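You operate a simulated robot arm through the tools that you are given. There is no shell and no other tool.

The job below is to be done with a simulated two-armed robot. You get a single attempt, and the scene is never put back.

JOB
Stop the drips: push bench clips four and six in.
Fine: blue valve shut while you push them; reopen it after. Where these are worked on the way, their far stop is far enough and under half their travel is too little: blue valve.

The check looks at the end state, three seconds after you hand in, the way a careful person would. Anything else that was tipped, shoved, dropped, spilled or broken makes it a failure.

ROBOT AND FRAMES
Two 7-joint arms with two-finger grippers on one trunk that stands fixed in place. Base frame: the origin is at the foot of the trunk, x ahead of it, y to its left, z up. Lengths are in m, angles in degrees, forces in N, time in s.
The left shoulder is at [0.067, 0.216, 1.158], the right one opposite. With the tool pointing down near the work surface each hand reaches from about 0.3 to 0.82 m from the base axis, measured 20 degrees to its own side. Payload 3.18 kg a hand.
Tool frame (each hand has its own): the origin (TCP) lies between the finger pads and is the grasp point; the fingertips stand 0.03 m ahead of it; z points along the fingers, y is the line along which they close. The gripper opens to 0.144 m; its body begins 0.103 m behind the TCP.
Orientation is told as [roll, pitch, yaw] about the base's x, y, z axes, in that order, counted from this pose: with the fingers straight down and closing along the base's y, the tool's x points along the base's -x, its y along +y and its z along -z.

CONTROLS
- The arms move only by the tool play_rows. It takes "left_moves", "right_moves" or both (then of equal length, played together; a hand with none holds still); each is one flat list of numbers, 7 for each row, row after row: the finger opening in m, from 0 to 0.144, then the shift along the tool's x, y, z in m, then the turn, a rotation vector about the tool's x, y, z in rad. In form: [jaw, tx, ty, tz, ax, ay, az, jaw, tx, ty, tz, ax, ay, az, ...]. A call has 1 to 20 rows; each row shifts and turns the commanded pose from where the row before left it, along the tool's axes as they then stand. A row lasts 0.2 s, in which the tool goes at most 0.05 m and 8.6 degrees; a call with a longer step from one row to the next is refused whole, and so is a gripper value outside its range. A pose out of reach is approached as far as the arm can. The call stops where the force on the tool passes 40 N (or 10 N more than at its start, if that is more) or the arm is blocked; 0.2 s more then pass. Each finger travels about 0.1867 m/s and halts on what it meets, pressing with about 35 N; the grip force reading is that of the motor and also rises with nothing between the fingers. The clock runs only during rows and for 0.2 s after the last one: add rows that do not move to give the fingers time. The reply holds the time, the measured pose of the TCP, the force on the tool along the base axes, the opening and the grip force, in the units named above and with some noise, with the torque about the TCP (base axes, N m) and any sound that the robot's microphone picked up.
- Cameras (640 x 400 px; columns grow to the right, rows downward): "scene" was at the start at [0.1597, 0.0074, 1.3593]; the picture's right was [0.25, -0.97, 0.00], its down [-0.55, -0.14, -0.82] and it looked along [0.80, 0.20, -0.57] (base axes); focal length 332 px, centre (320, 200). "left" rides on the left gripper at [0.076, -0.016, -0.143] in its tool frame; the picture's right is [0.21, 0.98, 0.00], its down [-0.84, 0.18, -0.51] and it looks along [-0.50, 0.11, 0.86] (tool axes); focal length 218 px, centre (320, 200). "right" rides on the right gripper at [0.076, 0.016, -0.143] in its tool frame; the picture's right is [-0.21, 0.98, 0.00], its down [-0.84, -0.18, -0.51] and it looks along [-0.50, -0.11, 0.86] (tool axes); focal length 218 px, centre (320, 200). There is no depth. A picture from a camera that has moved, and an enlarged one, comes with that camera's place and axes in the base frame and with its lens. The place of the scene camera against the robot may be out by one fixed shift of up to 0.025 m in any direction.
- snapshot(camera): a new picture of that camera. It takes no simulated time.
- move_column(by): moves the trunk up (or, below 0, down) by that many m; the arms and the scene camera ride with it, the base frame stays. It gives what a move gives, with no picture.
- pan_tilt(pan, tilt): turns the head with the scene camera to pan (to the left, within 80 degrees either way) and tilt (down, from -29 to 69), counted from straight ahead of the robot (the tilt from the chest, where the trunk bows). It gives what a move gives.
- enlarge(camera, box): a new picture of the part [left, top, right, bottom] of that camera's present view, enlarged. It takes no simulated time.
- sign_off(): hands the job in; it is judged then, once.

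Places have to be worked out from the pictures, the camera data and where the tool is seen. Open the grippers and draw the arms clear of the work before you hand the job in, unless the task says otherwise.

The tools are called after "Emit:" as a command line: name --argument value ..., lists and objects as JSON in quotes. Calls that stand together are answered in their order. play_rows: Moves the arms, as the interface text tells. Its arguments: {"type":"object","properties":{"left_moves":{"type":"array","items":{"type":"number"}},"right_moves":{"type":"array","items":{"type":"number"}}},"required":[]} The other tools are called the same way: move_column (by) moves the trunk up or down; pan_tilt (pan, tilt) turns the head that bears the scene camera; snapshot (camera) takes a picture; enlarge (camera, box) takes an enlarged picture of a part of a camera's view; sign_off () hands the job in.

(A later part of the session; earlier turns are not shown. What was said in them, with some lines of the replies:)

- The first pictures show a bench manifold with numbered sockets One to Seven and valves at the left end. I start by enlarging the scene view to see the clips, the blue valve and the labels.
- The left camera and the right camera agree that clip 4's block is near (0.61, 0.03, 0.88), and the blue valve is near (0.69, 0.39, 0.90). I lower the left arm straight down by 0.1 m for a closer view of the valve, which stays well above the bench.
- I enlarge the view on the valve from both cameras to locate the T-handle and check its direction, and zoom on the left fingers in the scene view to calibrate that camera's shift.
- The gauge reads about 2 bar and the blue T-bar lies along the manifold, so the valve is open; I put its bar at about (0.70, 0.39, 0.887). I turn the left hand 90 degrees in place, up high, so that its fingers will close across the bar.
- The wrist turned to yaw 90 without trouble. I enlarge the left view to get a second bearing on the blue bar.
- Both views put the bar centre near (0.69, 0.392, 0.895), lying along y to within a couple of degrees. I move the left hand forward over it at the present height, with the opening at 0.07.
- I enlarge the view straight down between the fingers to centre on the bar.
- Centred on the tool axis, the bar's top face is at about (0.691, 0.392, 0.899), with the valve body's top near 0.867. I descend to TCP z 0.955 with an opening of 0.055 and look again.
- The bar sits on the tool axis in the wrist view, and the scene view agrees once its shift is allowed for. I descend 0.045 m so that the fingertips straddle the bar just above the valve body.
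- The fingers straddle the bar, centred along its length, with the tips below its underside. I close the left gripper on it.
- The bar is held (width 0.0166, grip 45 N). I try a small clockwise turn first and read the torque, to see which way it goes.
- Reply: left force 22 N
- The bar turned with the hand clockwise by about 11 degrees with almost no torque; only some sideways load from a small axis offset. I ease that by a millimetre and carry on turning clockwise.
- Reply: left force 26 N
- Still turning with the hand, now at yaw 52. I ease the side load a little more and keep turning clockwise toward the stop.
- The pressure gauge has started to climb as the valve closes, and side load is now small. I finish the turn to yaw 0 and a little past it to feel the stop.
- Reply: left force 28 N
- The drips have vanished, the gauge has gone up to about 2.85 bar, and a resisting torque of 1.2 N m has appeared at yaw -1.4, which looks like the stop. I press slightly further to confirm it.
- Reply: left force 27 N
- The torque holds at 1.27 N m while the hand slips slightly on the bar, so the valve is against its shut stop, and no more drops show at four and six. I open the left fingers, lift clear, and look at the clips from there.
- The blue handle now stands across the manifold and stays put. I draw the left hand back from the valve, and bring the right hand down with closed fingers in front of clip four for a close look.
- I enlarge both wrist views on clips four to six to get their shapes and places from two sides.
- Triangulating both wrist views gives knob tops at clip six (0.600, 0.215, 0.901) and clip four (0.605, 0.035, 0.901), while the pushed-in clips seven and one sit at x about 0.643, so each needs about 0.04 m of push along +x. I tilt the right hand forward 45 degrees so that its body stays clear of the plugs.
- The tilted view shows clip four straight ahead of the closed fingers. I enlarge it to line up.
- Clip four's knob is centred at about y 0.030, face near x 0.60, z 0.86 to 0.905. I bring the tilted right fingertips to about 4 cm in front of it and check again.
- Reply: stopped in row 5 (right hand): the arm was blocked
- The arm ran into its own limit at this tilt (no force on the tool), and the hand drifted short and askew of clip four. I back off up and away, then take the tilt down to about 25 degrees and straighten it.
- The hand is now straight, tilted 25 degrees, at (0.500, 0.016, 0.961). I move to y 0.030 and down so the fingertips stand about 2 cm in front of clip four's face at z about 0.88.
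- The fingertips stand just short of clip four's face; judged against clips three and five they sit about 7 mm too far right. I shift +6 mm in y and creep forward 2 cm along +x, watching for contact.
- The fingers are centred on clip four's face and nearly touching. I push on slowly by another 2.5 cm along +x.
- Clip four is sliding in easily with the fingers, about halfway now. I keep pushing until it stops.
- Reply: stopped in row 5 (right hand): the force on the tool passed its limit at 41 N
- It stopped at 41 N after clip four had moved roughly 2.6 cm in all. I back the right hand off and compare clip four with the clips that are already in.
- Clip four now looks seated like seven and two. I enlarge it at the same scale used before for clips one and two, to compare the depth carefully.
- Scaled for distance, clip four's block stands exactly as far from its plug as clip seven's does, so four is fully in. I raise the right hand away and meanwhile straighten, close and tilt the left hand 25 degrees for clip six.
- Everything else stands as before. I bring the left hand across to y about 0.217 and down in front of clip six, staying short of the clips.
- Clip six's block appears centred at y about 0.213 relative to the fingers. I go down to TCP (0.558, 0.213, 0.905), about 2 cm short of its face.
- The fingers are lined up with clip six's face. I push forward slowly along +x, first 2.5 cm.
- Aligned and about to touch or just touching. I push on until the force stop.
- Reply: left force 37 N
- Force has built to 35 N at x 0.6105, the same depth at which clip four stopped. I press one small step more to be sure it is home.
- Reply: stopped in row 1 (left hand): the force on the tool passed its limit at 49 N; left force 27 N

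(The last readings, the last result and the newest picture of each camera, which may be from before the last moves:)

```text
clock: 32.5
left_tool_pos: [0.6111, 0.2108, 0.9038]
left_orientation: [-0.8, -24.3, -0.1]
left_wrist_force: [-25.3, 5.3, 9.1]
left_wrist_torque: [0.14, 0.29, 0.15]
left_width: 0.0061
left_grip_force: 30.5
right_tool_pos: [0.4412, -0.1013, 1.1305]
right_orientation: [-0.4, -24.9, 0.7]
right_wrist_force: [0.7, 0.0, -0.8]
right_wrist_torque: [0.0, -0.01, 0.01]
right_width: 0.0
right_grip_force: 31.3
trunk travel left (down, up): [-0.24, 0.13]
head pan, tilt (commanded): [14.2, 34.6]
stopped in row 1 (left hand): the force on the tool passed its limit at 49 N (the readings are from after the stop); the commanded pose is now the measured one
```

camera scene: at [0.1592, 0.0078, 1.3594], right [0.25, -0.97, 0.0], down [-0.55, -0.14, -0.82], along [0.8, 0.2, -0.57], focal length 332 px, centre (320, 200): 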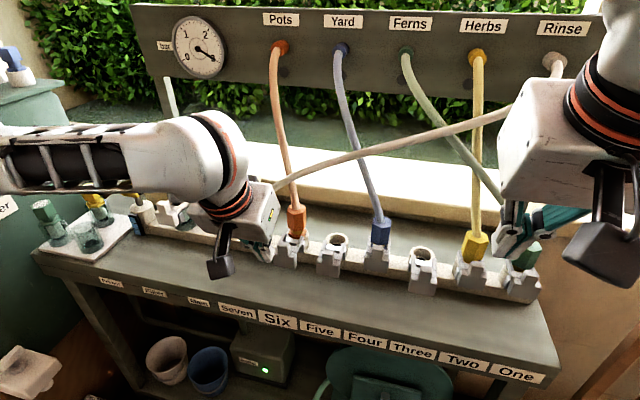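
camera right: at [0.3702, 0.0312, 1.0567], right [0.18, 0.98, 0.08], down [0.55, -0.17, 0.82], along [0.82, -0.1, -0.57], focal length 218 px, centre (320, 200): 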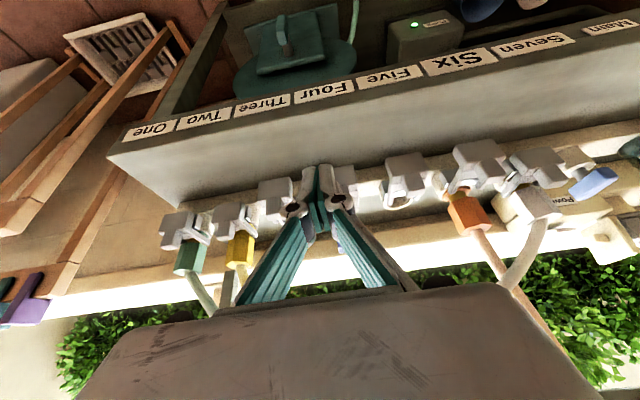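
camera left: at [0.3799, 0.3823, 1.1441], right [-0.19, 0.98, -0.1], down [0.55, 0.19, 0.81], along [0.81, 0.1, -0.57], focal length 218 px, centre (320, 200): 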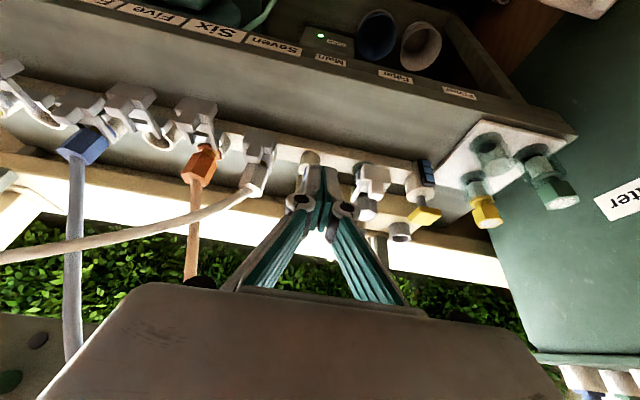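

Clip six is solid against its stop. I back the left hand off, lift it, and carry it over to the valve's side, then compare clip six in the scene view.

Emit:
play_rows --left_moves '[0.0, 0.0272, 0, -0.0127, 0, 0, 0, 0.0, 0.0272, 0, -0.0127, 0, 0, 0, 0.0, 0.0272, 0, -0.0127, 0, 0, 0, 0.0, -0.015, 0, -0.032, 0, 0, 0, 0.0, -0.015, 0, -0.032, 0, 0, 0, 0.0, -0.015, 0, -0.032, 0, 0, 0, 0.0, -0.015, 0, -0.032, 0, 0, 0, 0.0, 0, 0.045, 0, 0, 0, 0, 0.0, 0, 0.045, 0, 0, 0, 0, 0.0, 0, 0.045, 0, 0, 0, 0, 0.0, 0, 0.045, 0, 0, 0, 0]'

Emit:
snapshot --camera "scene"

Emit:
enlarge --camera "scene" --box '[225, 185, 305, 260]'

Emit:
enlarge --camera "scene" --box '[340, 210, 420, 285]'

Emit:
snapshot --camera "left"

```text
clock: 35.0
left_tool_pos: [0.5251, 0.3934, 1.044]
left_orientation: [-0.7, -24.5, -0.1]
left_wrist_force: [-0.8, 0.1, 0.3]
left_wrist_torque: [-0.02, 0.01, -0.02]
left_width: 0.0
left_grip_force: 30.6
right_tool_pos: [0.4422, -0.1016, 1.1286]
right_orientation: [-0.6, -24.8, 0.7]
right_wrist_force: [0.1, 0.5, 0.4]
right_wrist_torque: [-0.04, 0.03, 0.01]
right_width: 0.0
right_grip_force: 30.7
trunk travel left (down, up): [-0.24, 0.13]
head pan, tilt (commanded): [14.2, 34.6]
```

```text
taken
camera scene: at [0.1594, 0.0077, 1.3594], right [0.25, -0.97, 0.0], down [-0.55, -0.14, -0.82], along [0.8, 0.2, -0.57], focal length 332 px, centre (320, 200)
```

scene: 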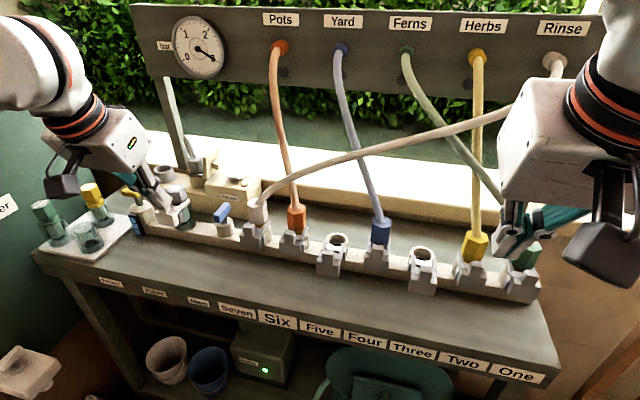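

```text
5.33 times, centred on (265, 222) of scene
camera zoom: at [0.1594, 0.0077, 1.3594], right [0.25, -0.97, 0.0], down [-0.55, -0.14, -0.82], along [0.8, 0.2, -0.57], focal length 1768 px, centre (613, 80)
```

zoom: 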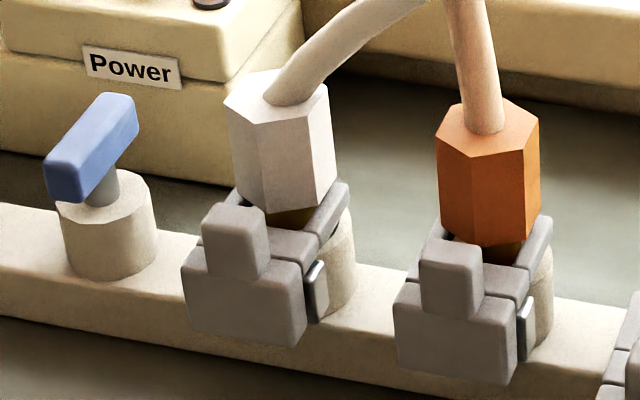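

```text
5.33 times, centred on (380, 248) of scene
camera zoom: at [0.1594, 0.0077, 1.3594], right [0.25, -0.97, 0.0], down [-0.55, -0.14, -0.82], along [0.8, 0.2, -0.57], focal length 1768 px, centre (0, -53)
```

zoom: 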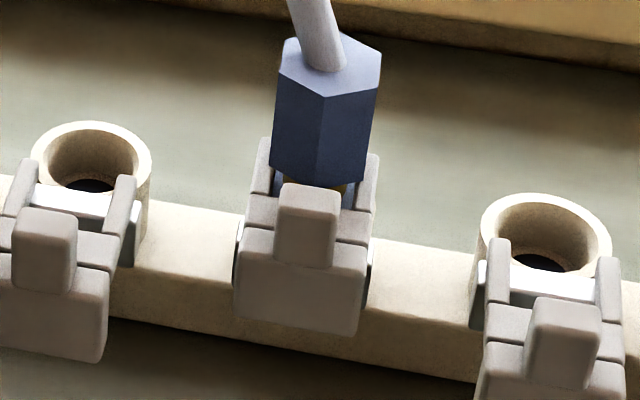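

```text
taken
camera left: at [0.3959, 0.3811, 1.1427], right [-0.18, 0.98, -0.1], down [0.56, 0.19, 0.81], along [0.81, 0.1, -0.58], focal length 218 px, centre (320, 200)
```

left: 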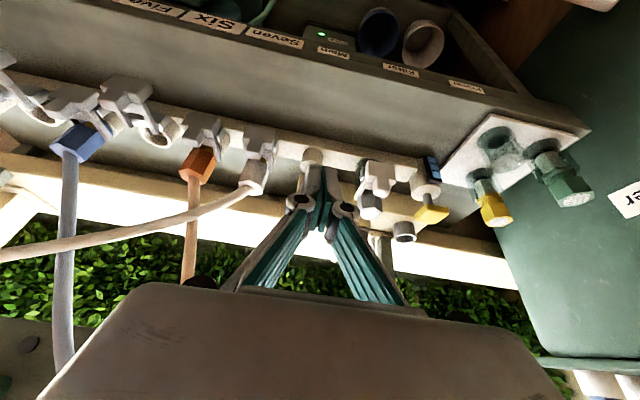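

Clip six now matches clip seven exactly, and four is still in. Next I level the left hand again, open it to 0.055 and move it over the blue valve to reopen it.

Emit:
play_rows --left_moves '[0.02, 0, 0, 0, 0.004, 0.1425, 0, 0.04, 0, 0, 0, 0.004, 0.1425, 0, 0.055, 0, 0, 0, 0.004, 0.1425, 0, 0.055, -0.0415, -0.0006, 0, 0, 0, 0, 0.055, -0.0415, -0.0006, 0, 0, 0, 0, 0.055, -0.0415, -0.0006, 0, 0, 0, 0, 0.055, -0.0415, -0.0006, 0, 0, 0, 0, 0.055, 0, 0, 0, 0, 0, 0]'

Emit:
enlarge --camera "left" --box '[200, 80, 440, 230]'

Emit:
snapshot --camera "scene"

```text
clock: 36.8
left_tool_pos: [0.6928, 0.3911, 1.043]
left_orientation: [-1.3, 0.0, -0.5]
left_wrist_force: [-0.4, -0.1, -0.5]
left_wrist_torque: [0.0, -0.03, -0.01]
left_width: 0.055
left_grip_force: 0.0
right_tool_pos: [0.4418, -0.1031, 1.1306]
right_orientation: [-0.4, -24.9, 0.6]
right_wrist_force: [-0.2, 0.0, 0.1]
right_wrist_torque: [-0.04, 0.01, 0.01]
right_width: 0.0
right_grip_force: 30.9
trunk travel left (down, up): [-0.24, 0.13]
head pan, tilt (commanded): [14.2, 34.6]
```

```text
2.67 times, centred on (320, 155) of left
camera zoom: at [0.6155, 0.3797, 1.1866], right [-0.2, 0.98, -0.02], down [0.84, 0.18, 0.5], along [0.5, 0.08, -0.86], focal length 582 px, centre (320, 320)
```

zoom: 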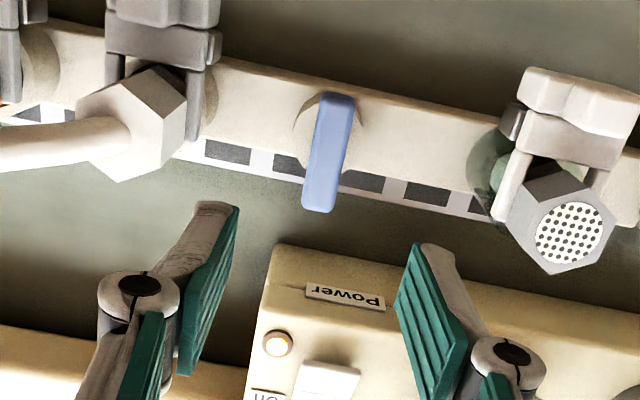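

```text
taken
camera scene: at [0.1589, 0.0077, 1.3595], right [0.25, -0.97, 0.0], down [-0.55, -0.14, -0.82], along [0.8, 0.2, -0.57], focal length 332 px, centre (320, 200)
```

scene: 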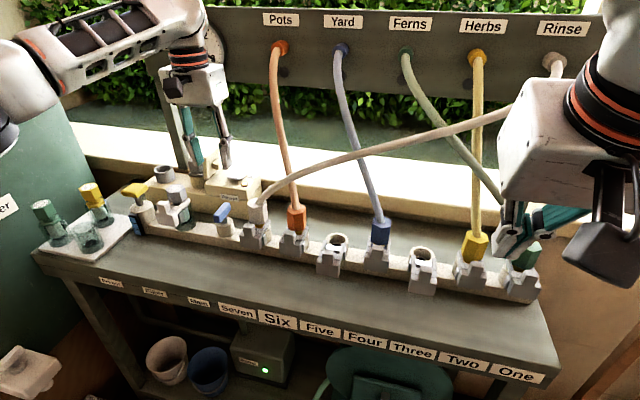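

The bar's centre is again at (0.690, 0.392), lying along x. I level the small roll error and descend to TCP z about 0.908 with the fingers on either side of it.

Emit:
play_rows --left_moves '[0.055, 0.0025, 0.001, 0, -0.0227, 0, 0, 0.055, 0, 0, 0.045, 0, 0, 0, 0.055, 0, 0, 0.045, 0, 0, 0, 0.055, 0, 0, 0, 0, 0, 0]'

Emit:
snapshot --camera "left"

Emit:
enlarge --camera "scene" --box '[180, 140, 276, 240]'

```text
clock: 37.8
left_tool_pos: [0.691, 0.3902, 0.954]
left_orientation: [0.0, 0.1, -0.4]
left_wrist_force: [-0.6, 0.5, -0.3]
left_wrist_torque: [0.03, 0.02, 0.0]
left_width: 0.055
left_grip_force: 0.1
right_tool_pos: [0.4437, -0.1026, 1.1289]
right_orientation: [-0.4, -24.9, 0.7]
right_wrist_force: [-0.5, 0.5, -0.2]
right_wrist_torque: [-0.02, 0.0, 0.01]
right_width: 0.0002
right_grip_force: 30.4
trunk travel left (down, up): [-0.24, 0.13]
head pan, tilt (commanded): [14.2, 34.6]
```

```text
taken
camera left: at [0.6137, 0.3757, 1.0985], right [-0.2, 0.98, 0.0], down [0.84, 0.17, 0.51], along [0.5, 0.1, -0.86], focal length 218 px, centre (320, 200)
```

left: 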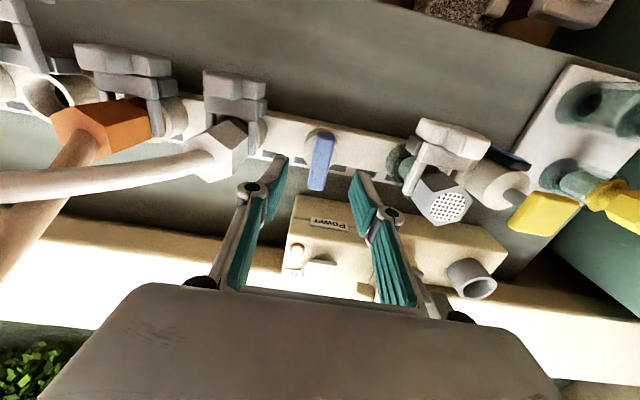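

```text
4.00 times, centred on (228, 190) of scene
camera zoom: at [0.1594, 0.0072, 1.3594], right [0.25, -0.97, 0.0], down [-0.55, -0.14, -0.82], along [0.8, 0.2, -0.57], focal length 1326 px, centre (688, 240)
```

zoom: 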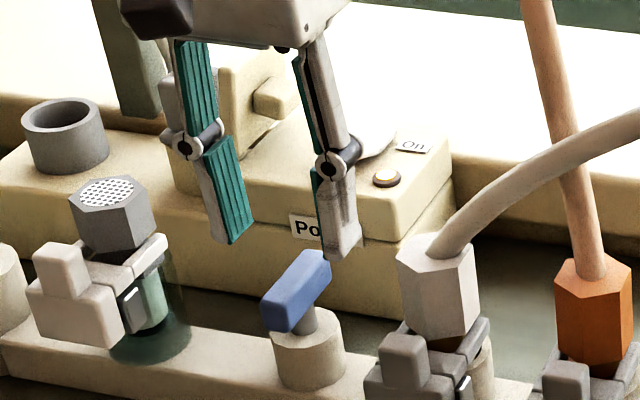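

The bar is centred between the fingers. I descend the last 4.5 cm and close on it.

Emit:
play_rows --left_moves '[0.055, 0, 0, 0.023, 0, 0, 0, 0.055, 0, 0, 0.0225, 0, 0, 0, 0.055, 0, 0, 0, 0, 0, 0, 0.03, 0, 0, 0, 0, 0, 0, 0.0, 0, 0, 0, 0, 0, 0, 0.0, 0, 0, 0, 0, 0, 0, 0.0, 0, 0, 0, 0, 0, 0]'

Emit:
snapshot --camera "left"

Emit:
enlarge --camera "scene" --box '[180, 140, 276, 240]'

```text
clock: 39.4
left_tool_pos: [0.6907, 0.3901, 0.9093]
left_orientation: [0.0, 0.0, -0.4]
left_wrist_force: [0.9, -0.4, -0.9]
left_wrist_torque: [0.02, -0.17, 0.29]
left_width: 0.0169
left_grip_force: 45.3
right_tool_pos: [0.444, -0.1017, 1.1286]
right_orientation: [-0.5, -24.7, 0.7]
right_wrist_force: [0.1, 0.4, 0.8]
right_wrist_torque: [-0.03, 0.0, -0.01]
right_width: 0.0
right_grip_force: 30.5
trunk travel left (down, up): [-0.24, 0.13]
head pan, tilt (commanded): [14.2, 34.6]
```

```text
taken
camera left: at [0.614, 0.3761, 1.052], right [-0.2, 0.98, 0.0], down [0.84, 0.17, 0.51], along [0.5, 0.1, -0.86], focal length 218 px, centre (320, 200)
```

left: 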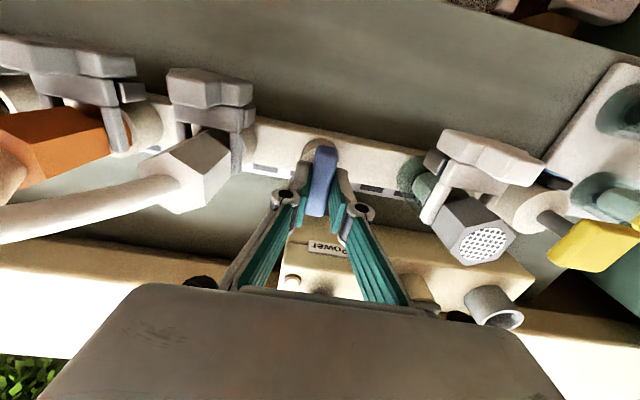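

```text
4.00 times, centred on (228, 190) of scene
camera zoom: at [0.1597, 0.0074, 1.3593], right [0.25, -0.97, 0.0], down [-0.55, -0.14, -0.82], along [0.8, 0.2, -0.57], focal length 1326 px, centre (688, 240)
```

zoom: 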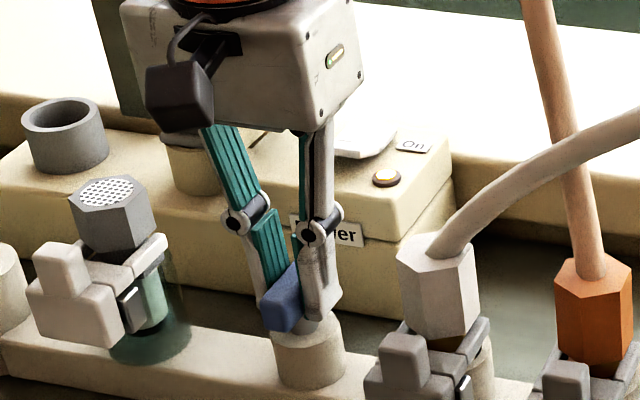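

The bar is gripped (0.0169). I turn it counter-clockwise to reopen, in stages.

Emit:
play_rows --left_moves '[0.0, 0, 0, 0, 0, 0, -0.1, 0.0, 0, 0, 0, 0, 0, -0.1, 0.0, 0, 0, 0, 0, 0, -0.12, 0.0, 0, 0, 0, 0, 0, -0.12, 0.0, 0, 0, 0, 0, 0, 0]'

Emit:
snapshot --camera "left"

```text
clock: 40.5
left_tool_pos: [0.6906, 0.3912, 0.9093]
left_orientation: [0.1, 0.1, 24.9]
left_wrist_force: [0.6, 2.8, 2.1]
left_wrist_torque: [-0.05, 0.28, 0.01]
left_width: 0.0169
left_grip_force: 45.2
right_tool_pos: [0.4431, -0.1021, 1.128]
right_orientation: [-0.5, -24.8, 0.7]
right_wrist_force: [0.3, 0.3, -0.8]
right_wrist_torque: [0.01, 0.02, 0.02]
right_width: 0.0002
right_grip_force: 30.4
trunk travel left (down, up): [-0.24, 0.13]
head pan, tilt (commanded): [14.2, 34.6]
```

```text
taken
camera left: at [0.6279, 0.3453, 1.052], right [-0.6, 0.8, 0.0], down [0.69, 0.52, 0.51], along [0.41, 0.31, -0.86], focal length 218 px, centre (320, 200)
```

left: 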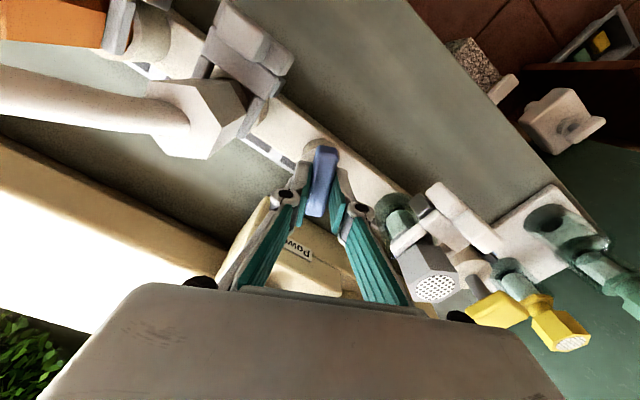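

The bar follows at yaw 25 with hardly any load. I continue counter-clockwise through to about yaw 90.

Emit:
play_rows --left_moves '[0.0, 0, 0, 0, 0, 0, -0.13, 0.0, 0, 0, 0, 0, 0, -0.13, 0.0, 0, 0, 0, 0, 0, -0.13, 0.0, 0, 0, 0, 0, 0, -0.13, 0.0, 0, 0, 0, 0, 0, -0.13, 0.0, 0, 0, 0, 0, 0, -0.13, 0.0, 0, 0, 0, 0, 0, -0.13, 0.0, 0, 0, 0, 0, 0, -0.13, 0.0, 0, 0, 0, 0, 0, 0]'

Emit:
snapshot --camera "left"

Emit:
enlarge --camera "scene" --box '[130, 0, 290, 100]'

Emit:
snapshot --camera "scene"

```text
clock: 42.5
left_tool_pos: [0.689, 0.3909, 0.9086]
left_orientation: [0.0, 0.0, 84.5]
left_wrist_force: [-5.9, 9.4, 4.0]
left_wrist_torque: [0.5, 0.16, -0.01]
left_width: 0.0166
left_grip_force: 44.9
right_tool_pos: [0.4424, -0.1018, 1.1283]
right_orientation: [-0.5, -24.9, 0.7]
right_wrist_force: [0.3, -0.3, -0.6]
right_wrist_torque: [-0.01, 0.03, 0.0]
right_width: 0.0001
right_grip_force: 30.7
trunk travel left (down, up): [-0.24, 0.13]
head pan, tilt (commanded): [14.2, 34.6]
```

```text
taken
camera left: at [0.6985, 0.3152, 1.0519], right [-0.99, -0.11, 0.0], down [-0.1, 0.86, 0.51], along [-0.06, 0.5, -0.86], focal length 218 px, centre (320, 200)
```

left: 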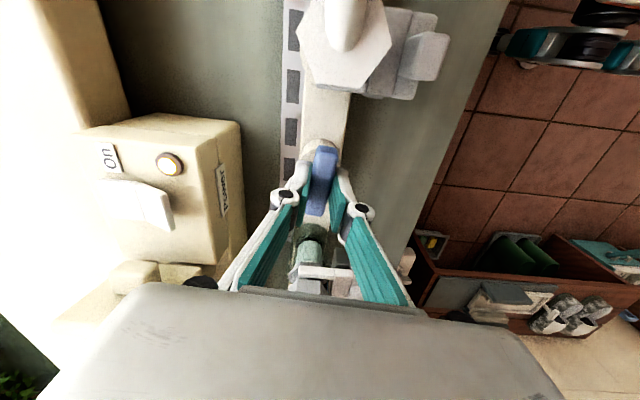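

```text
4.00 times, centred on (210, 50) of scene
camera zoom: at [0.1587, 0.008, 1.3594], right [0.25, -0.97, 0.0], down [-0.55, -0.14, -0.82], along [0.8, 0.2, -0.57], focal length 1326 px, centre (760, 800)
```

zoom: 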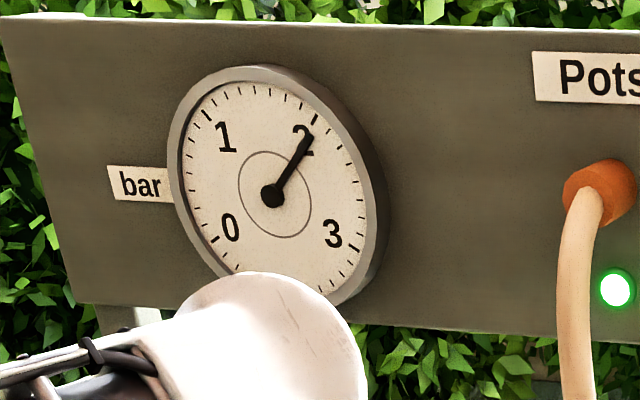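

```text
taken
camera scene: at [0.1587, 0.008, 1.3594], right [0.25, -0.97, 0.0], down [-0.55, -0.14, -0.82], along [0.8, 0.2, -0.57], focal length 332 px, centre (320, 200)
```

scene: 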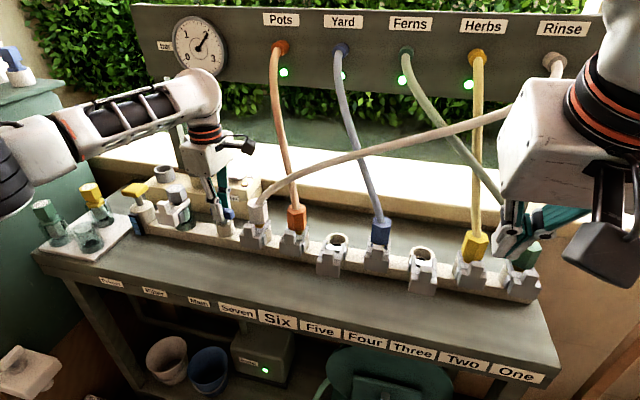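

Green lamps have come on under Pots and Yard and the gauge is back at 2 bar. I finish the turn to the open stop.

Emit:
play_rows --left_moves '[0.0, 0, 0, 0, 0, 0, -0.06, 0.0, 0, 0, 0, 0, 0, -0.04, 0.0, 0, 0, 0, 0, 0, -0.03, 0.0, 0, 0, 0, 0, 0, 0]'

Emit:
snapshot --camera "left"

```text
clock: 43.5
left_tool_pos: [0.69, 0.3908, 0.9074]
left_orientation: [0.0, 0.0, 91.7]
left_wrist_force: [-5.1, 9.4, 3.3]
left_wrist_torque: [0.65, 0.14, -1.29]
left_width: 0.0169
left_grip_force: 45.1
right_tool_pos: [0.4427, -0.1021, 1.1297]
right_orientation: [-0.5, -24.8, 0.7]
right_wrist_force: [0.6, -0.3, -0.3]
right_wrist_torque: [0.04, 0.01, 0.07]
right_width: 0.0
right_grip_force: 31.1
trunk travel left (down, up): [-0.24, 0.13]
head pan, tilt (commanded): [14.2, 34.6]
```

```text
taken
camera left: at [0.7082, 0.3168, 1.052], right [-0.97, -0.24, 0.0], down [-0.21, 0.84, 0.51], along [-0.12, 0.49, -0.86], focal length 218 px, centre (320, 200)
```

left: 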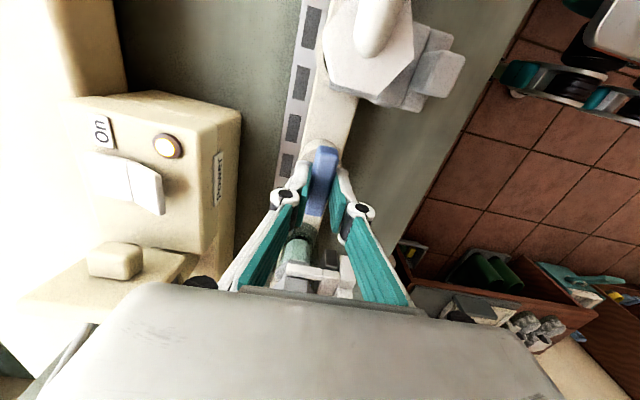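

A 1.3 N m reaction at yaw 91.7 shows the open stop. I ease off, open the fingers, lift straight up and draw the left hand back.

Emit:
play_rows --left_moves '[0.0, 0, 0, 0, 0, 0, 0.02, 0.03, 0, 0, 0, 0, 0, 0, 0.055, 0, 0, 0, 0, 0, 0, 0.055, 0, 0, 0, 0, 0, 0, 0.055, 0, 0, -0.035, 0, 0, 0, 0.055, 0, 0, -0.05, 0, 0, 0, 0.055, 0, 0, -0.05, 0, 0, 0, 0.055, 0, 0, -0.02, 0, 0, 0, 0.055, 0, 0.045, 0, 0, 0, 0, 0.055, 0, 0.045, 0, 0, 0, 0, 0.055, 0, 0.045, 0, 0, 0, 0, 0.055, 0, 0.045, 0, 0, 0, 0]'

Emit:
snapshot --camera "scene"

Emit:
enlarge --camera "scene" --box '[190, 170, 420, 290]'

Emit:
enlarge --camera "scene" --box '[140, 0, 600, 120]'

```text
clock: 46.1
left_tool_pos: [0.5086, 0.3897, 1.0629]
left_orientation: [0.0, -0.1, 90.7]
left_wrist_force: [0.4, -0.1, 0.2]
left_wrist_torque: [0.01, -0.03, 0.01]
left_width: 0.055
left_grip_force: 0.0
right_tool_pos: [0.443, -0.1024, 1.1302]
right_orientation: [-0.5, -24.9, 0.7]
right_wrist_force: [-0.3, -0.4, -0.8]
right_wrist_torque: [0.0, -0.03, -0.02]
right_width: 0.0
right_grip_force: 30.7
trunk travel left (down, up): [-0.24, 0.13]
head pan, tilt (commanded): [14.2, 34.6]
```

```text
taken
camera scene: at [0.1588, 0.0072, 1.3595], right [0.25, -0.97, 0.0], down [-0.55, -0.14, -0.82], along [0.8, 0.2, -0.57], focal length 332 px, centre (320, 200)
```

scene: 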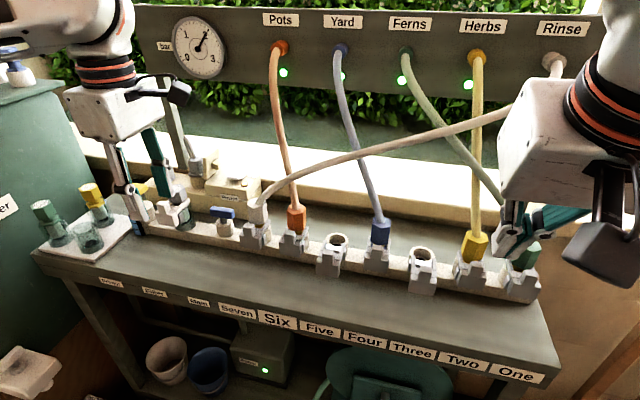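

```text
2.78 times, centred on (305, 230) of scene
camera zoom: at [0.1588, 0.0072, 1.3595], right [0.25, -0.97, 0.0], down [-0.55, -0.14, -0.82], along [0.8, 0.2, -0.57], focal length 923 px, centre (362, 116)
```

zoom: 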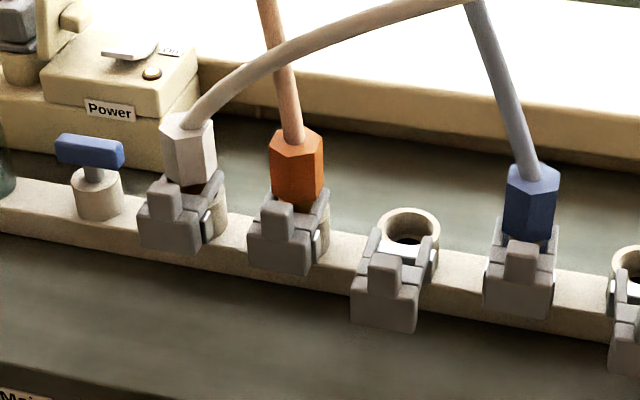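

```text
1.39 times, centred on (370, 60) of scene
camera zoom: at [0.1588, 0.0072, 1.3595], right [0.25, -0.97, 0.0], down [-0.55, -0.14, -0.82], along [0.8, 0.2, -0.57], focal length 461 px, centre (250, 395)
```

zoom: 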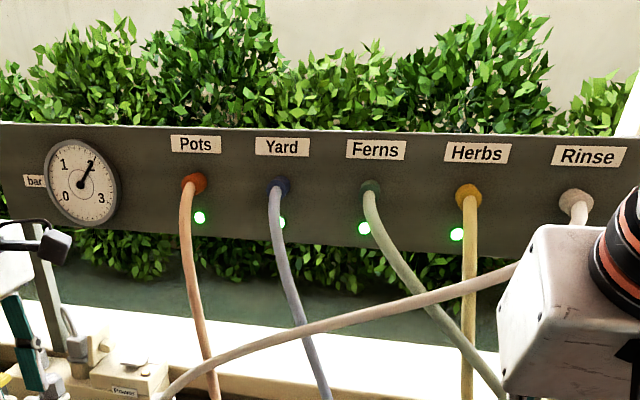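

Valve parallel to the manifold again, all four lamps green, gauge at 2 bar and no drops at four or six. I open both grippers and raise the arms clear, then take a last look.

Emit:
play_rows --left_moves '[0.08, 0, 0, -0.03, 0, 0, 0, 0.11, 0, 0, -0.03, 0, 0, 0, 0.14, 0, 0, -0.03, 0, 0, 0, 0.14, 0, 0, 0, 0, 0, 0, 0.14, 0, 0, 0, 0, 0, 0]' --right_moves '[0.03, 0, -0.01, -0.02, 0, 0.1, 0, 0.06, 0, -0.01, -0.02, 0, 0.1, 0, 0.1, 0, -0.01, -0.02, 0, 0.12, 0, 0.14, 0, 0, 0, 0, 0.11, 0, 0.14, 0, 0, 0, 0, 0, 0]'

Emit:
snapshot --camera "scene"

Emit:
enlarge --camera "scene" --box '[30, 150, 290, 310]'

Emit:
enlarge --camera "scene" --box '[270, 180, 560, 320]'

Emit:
snapshot --camera "right"

```text
clock: 47.4
left_tool_pos: [0.5099, 0.3875, 1.1542]
left_orientation: [0.0, 0.0, 90.7]
left_wrist_force: [-0.4, -0.2, 0.5]
left_wrist_torque: [0.01, -0.06, 0.02]
left_width: 0.14
left_grip_force: 0.1
right_tool_pos: [0.4238, -0.1336, 1.1859]
right_orientation: [-0.3, -0.2, 0.5]
right_wrist_force: [-0.8, 0.2, 0.8]
right_wrist_torque: [-0.02, -0.06, 0.02]
right_width: 0.1399
right_grip_force: 0.1
trunk travel left (down, up): [-0.24, 0.13]
head pan, tilt (commanded): [14.2, 34.6]
```

```text
taken
camera scene: at [0.1585, 0.0067, 1.3596], right [0.25, -0.97, 0.0], down [-0.55, -0.14, -0.82], along [0.8, 0.2, -0.57], focal length 332 px, centre (320, 200)
```

scene: 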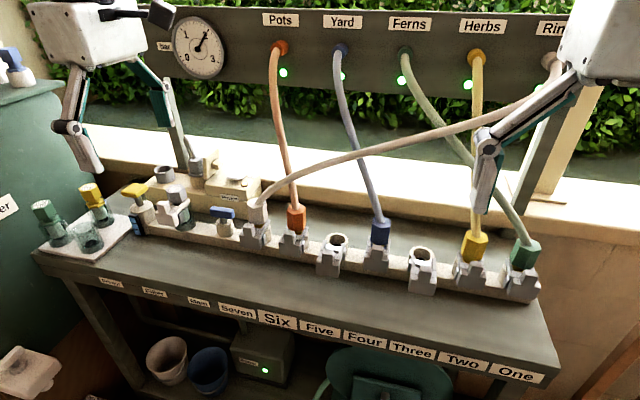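

```text
2.46 times, centred on (160, 230) of scene
camera zoom: at [0.1585, 0.0067, 1.3596], right [0.25, -0.97, 0.0], down [-0.55, -0.14, -0.82], along [0.8, 0.2, -0.57], focal length 816 px, centre (714, 126)
```

zoom: 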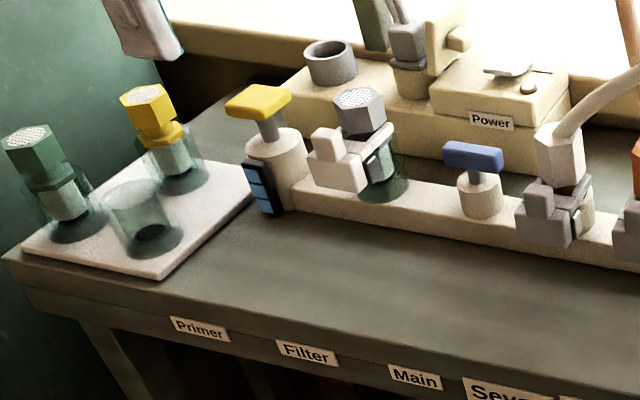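

```text
2.21 times, centred on (415, 250) of scene
camera zoom: at [0.1585, 0.0067, 1.3596], right [0.25, -0.97, 0.0], down [-0.55, -0.14, -0.82], along [0.8, 0.2, -0.57], focal length 732 px, centre (110, 90)
```

zoom: 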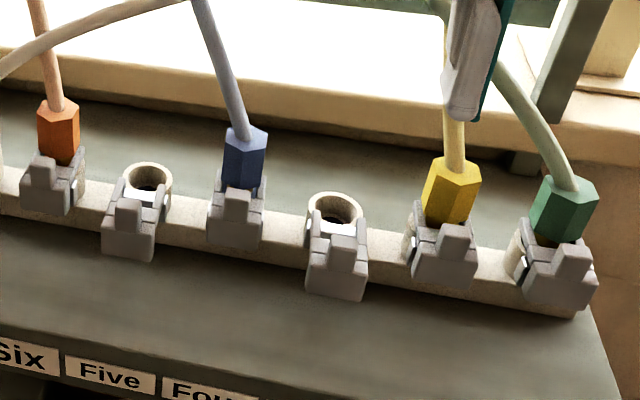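

```text
taken
camera right: at [0.3451, -0.1158, 1.3285], right [0.2, 0.98, -0.01], down [0.84, -0.17, 0.51], along [0.5, -0.11, -0.86], focal length 218 px, centre (320, 200)
```

right: 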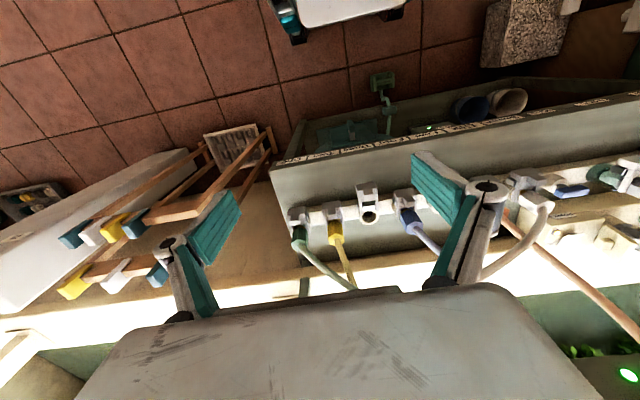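

Clips four and six are in, level with one, two and seven. The blue valve is back along the manifold at its open stop, nothing drips, and both open hands are clear of the bench, so I hand the job in.

Emit:
sign_off

```text
The job is handed in.
```

Bench clips four and six are pushed fully in and the drips have stopped. I have handed the job in and have not seen the result of the check.

- **Blue valve:** I shut it to its stop before pushing, and the drops at four and six disappeared. Afterwards I turned it back to its open stop.
- **Clips:** Four and six each went in until they hit a solid stop. They now sit at the same depth as clip seven, which was already in.
- **After reopening:** The gauge is back at about 2 bar. The lamps under Pots and Yard came back on green, and those under Ferns and Herbs are green too. No drops show at four or six.
- **Rest of the bench:** Nothing else looked moved in the last pictures. Both hands are open and raised clear of the bench.

On the first approach to clip four, the right arm reached its own joint limit and stopped short without touching anything. I backed off and pushed at a shallower tilt.
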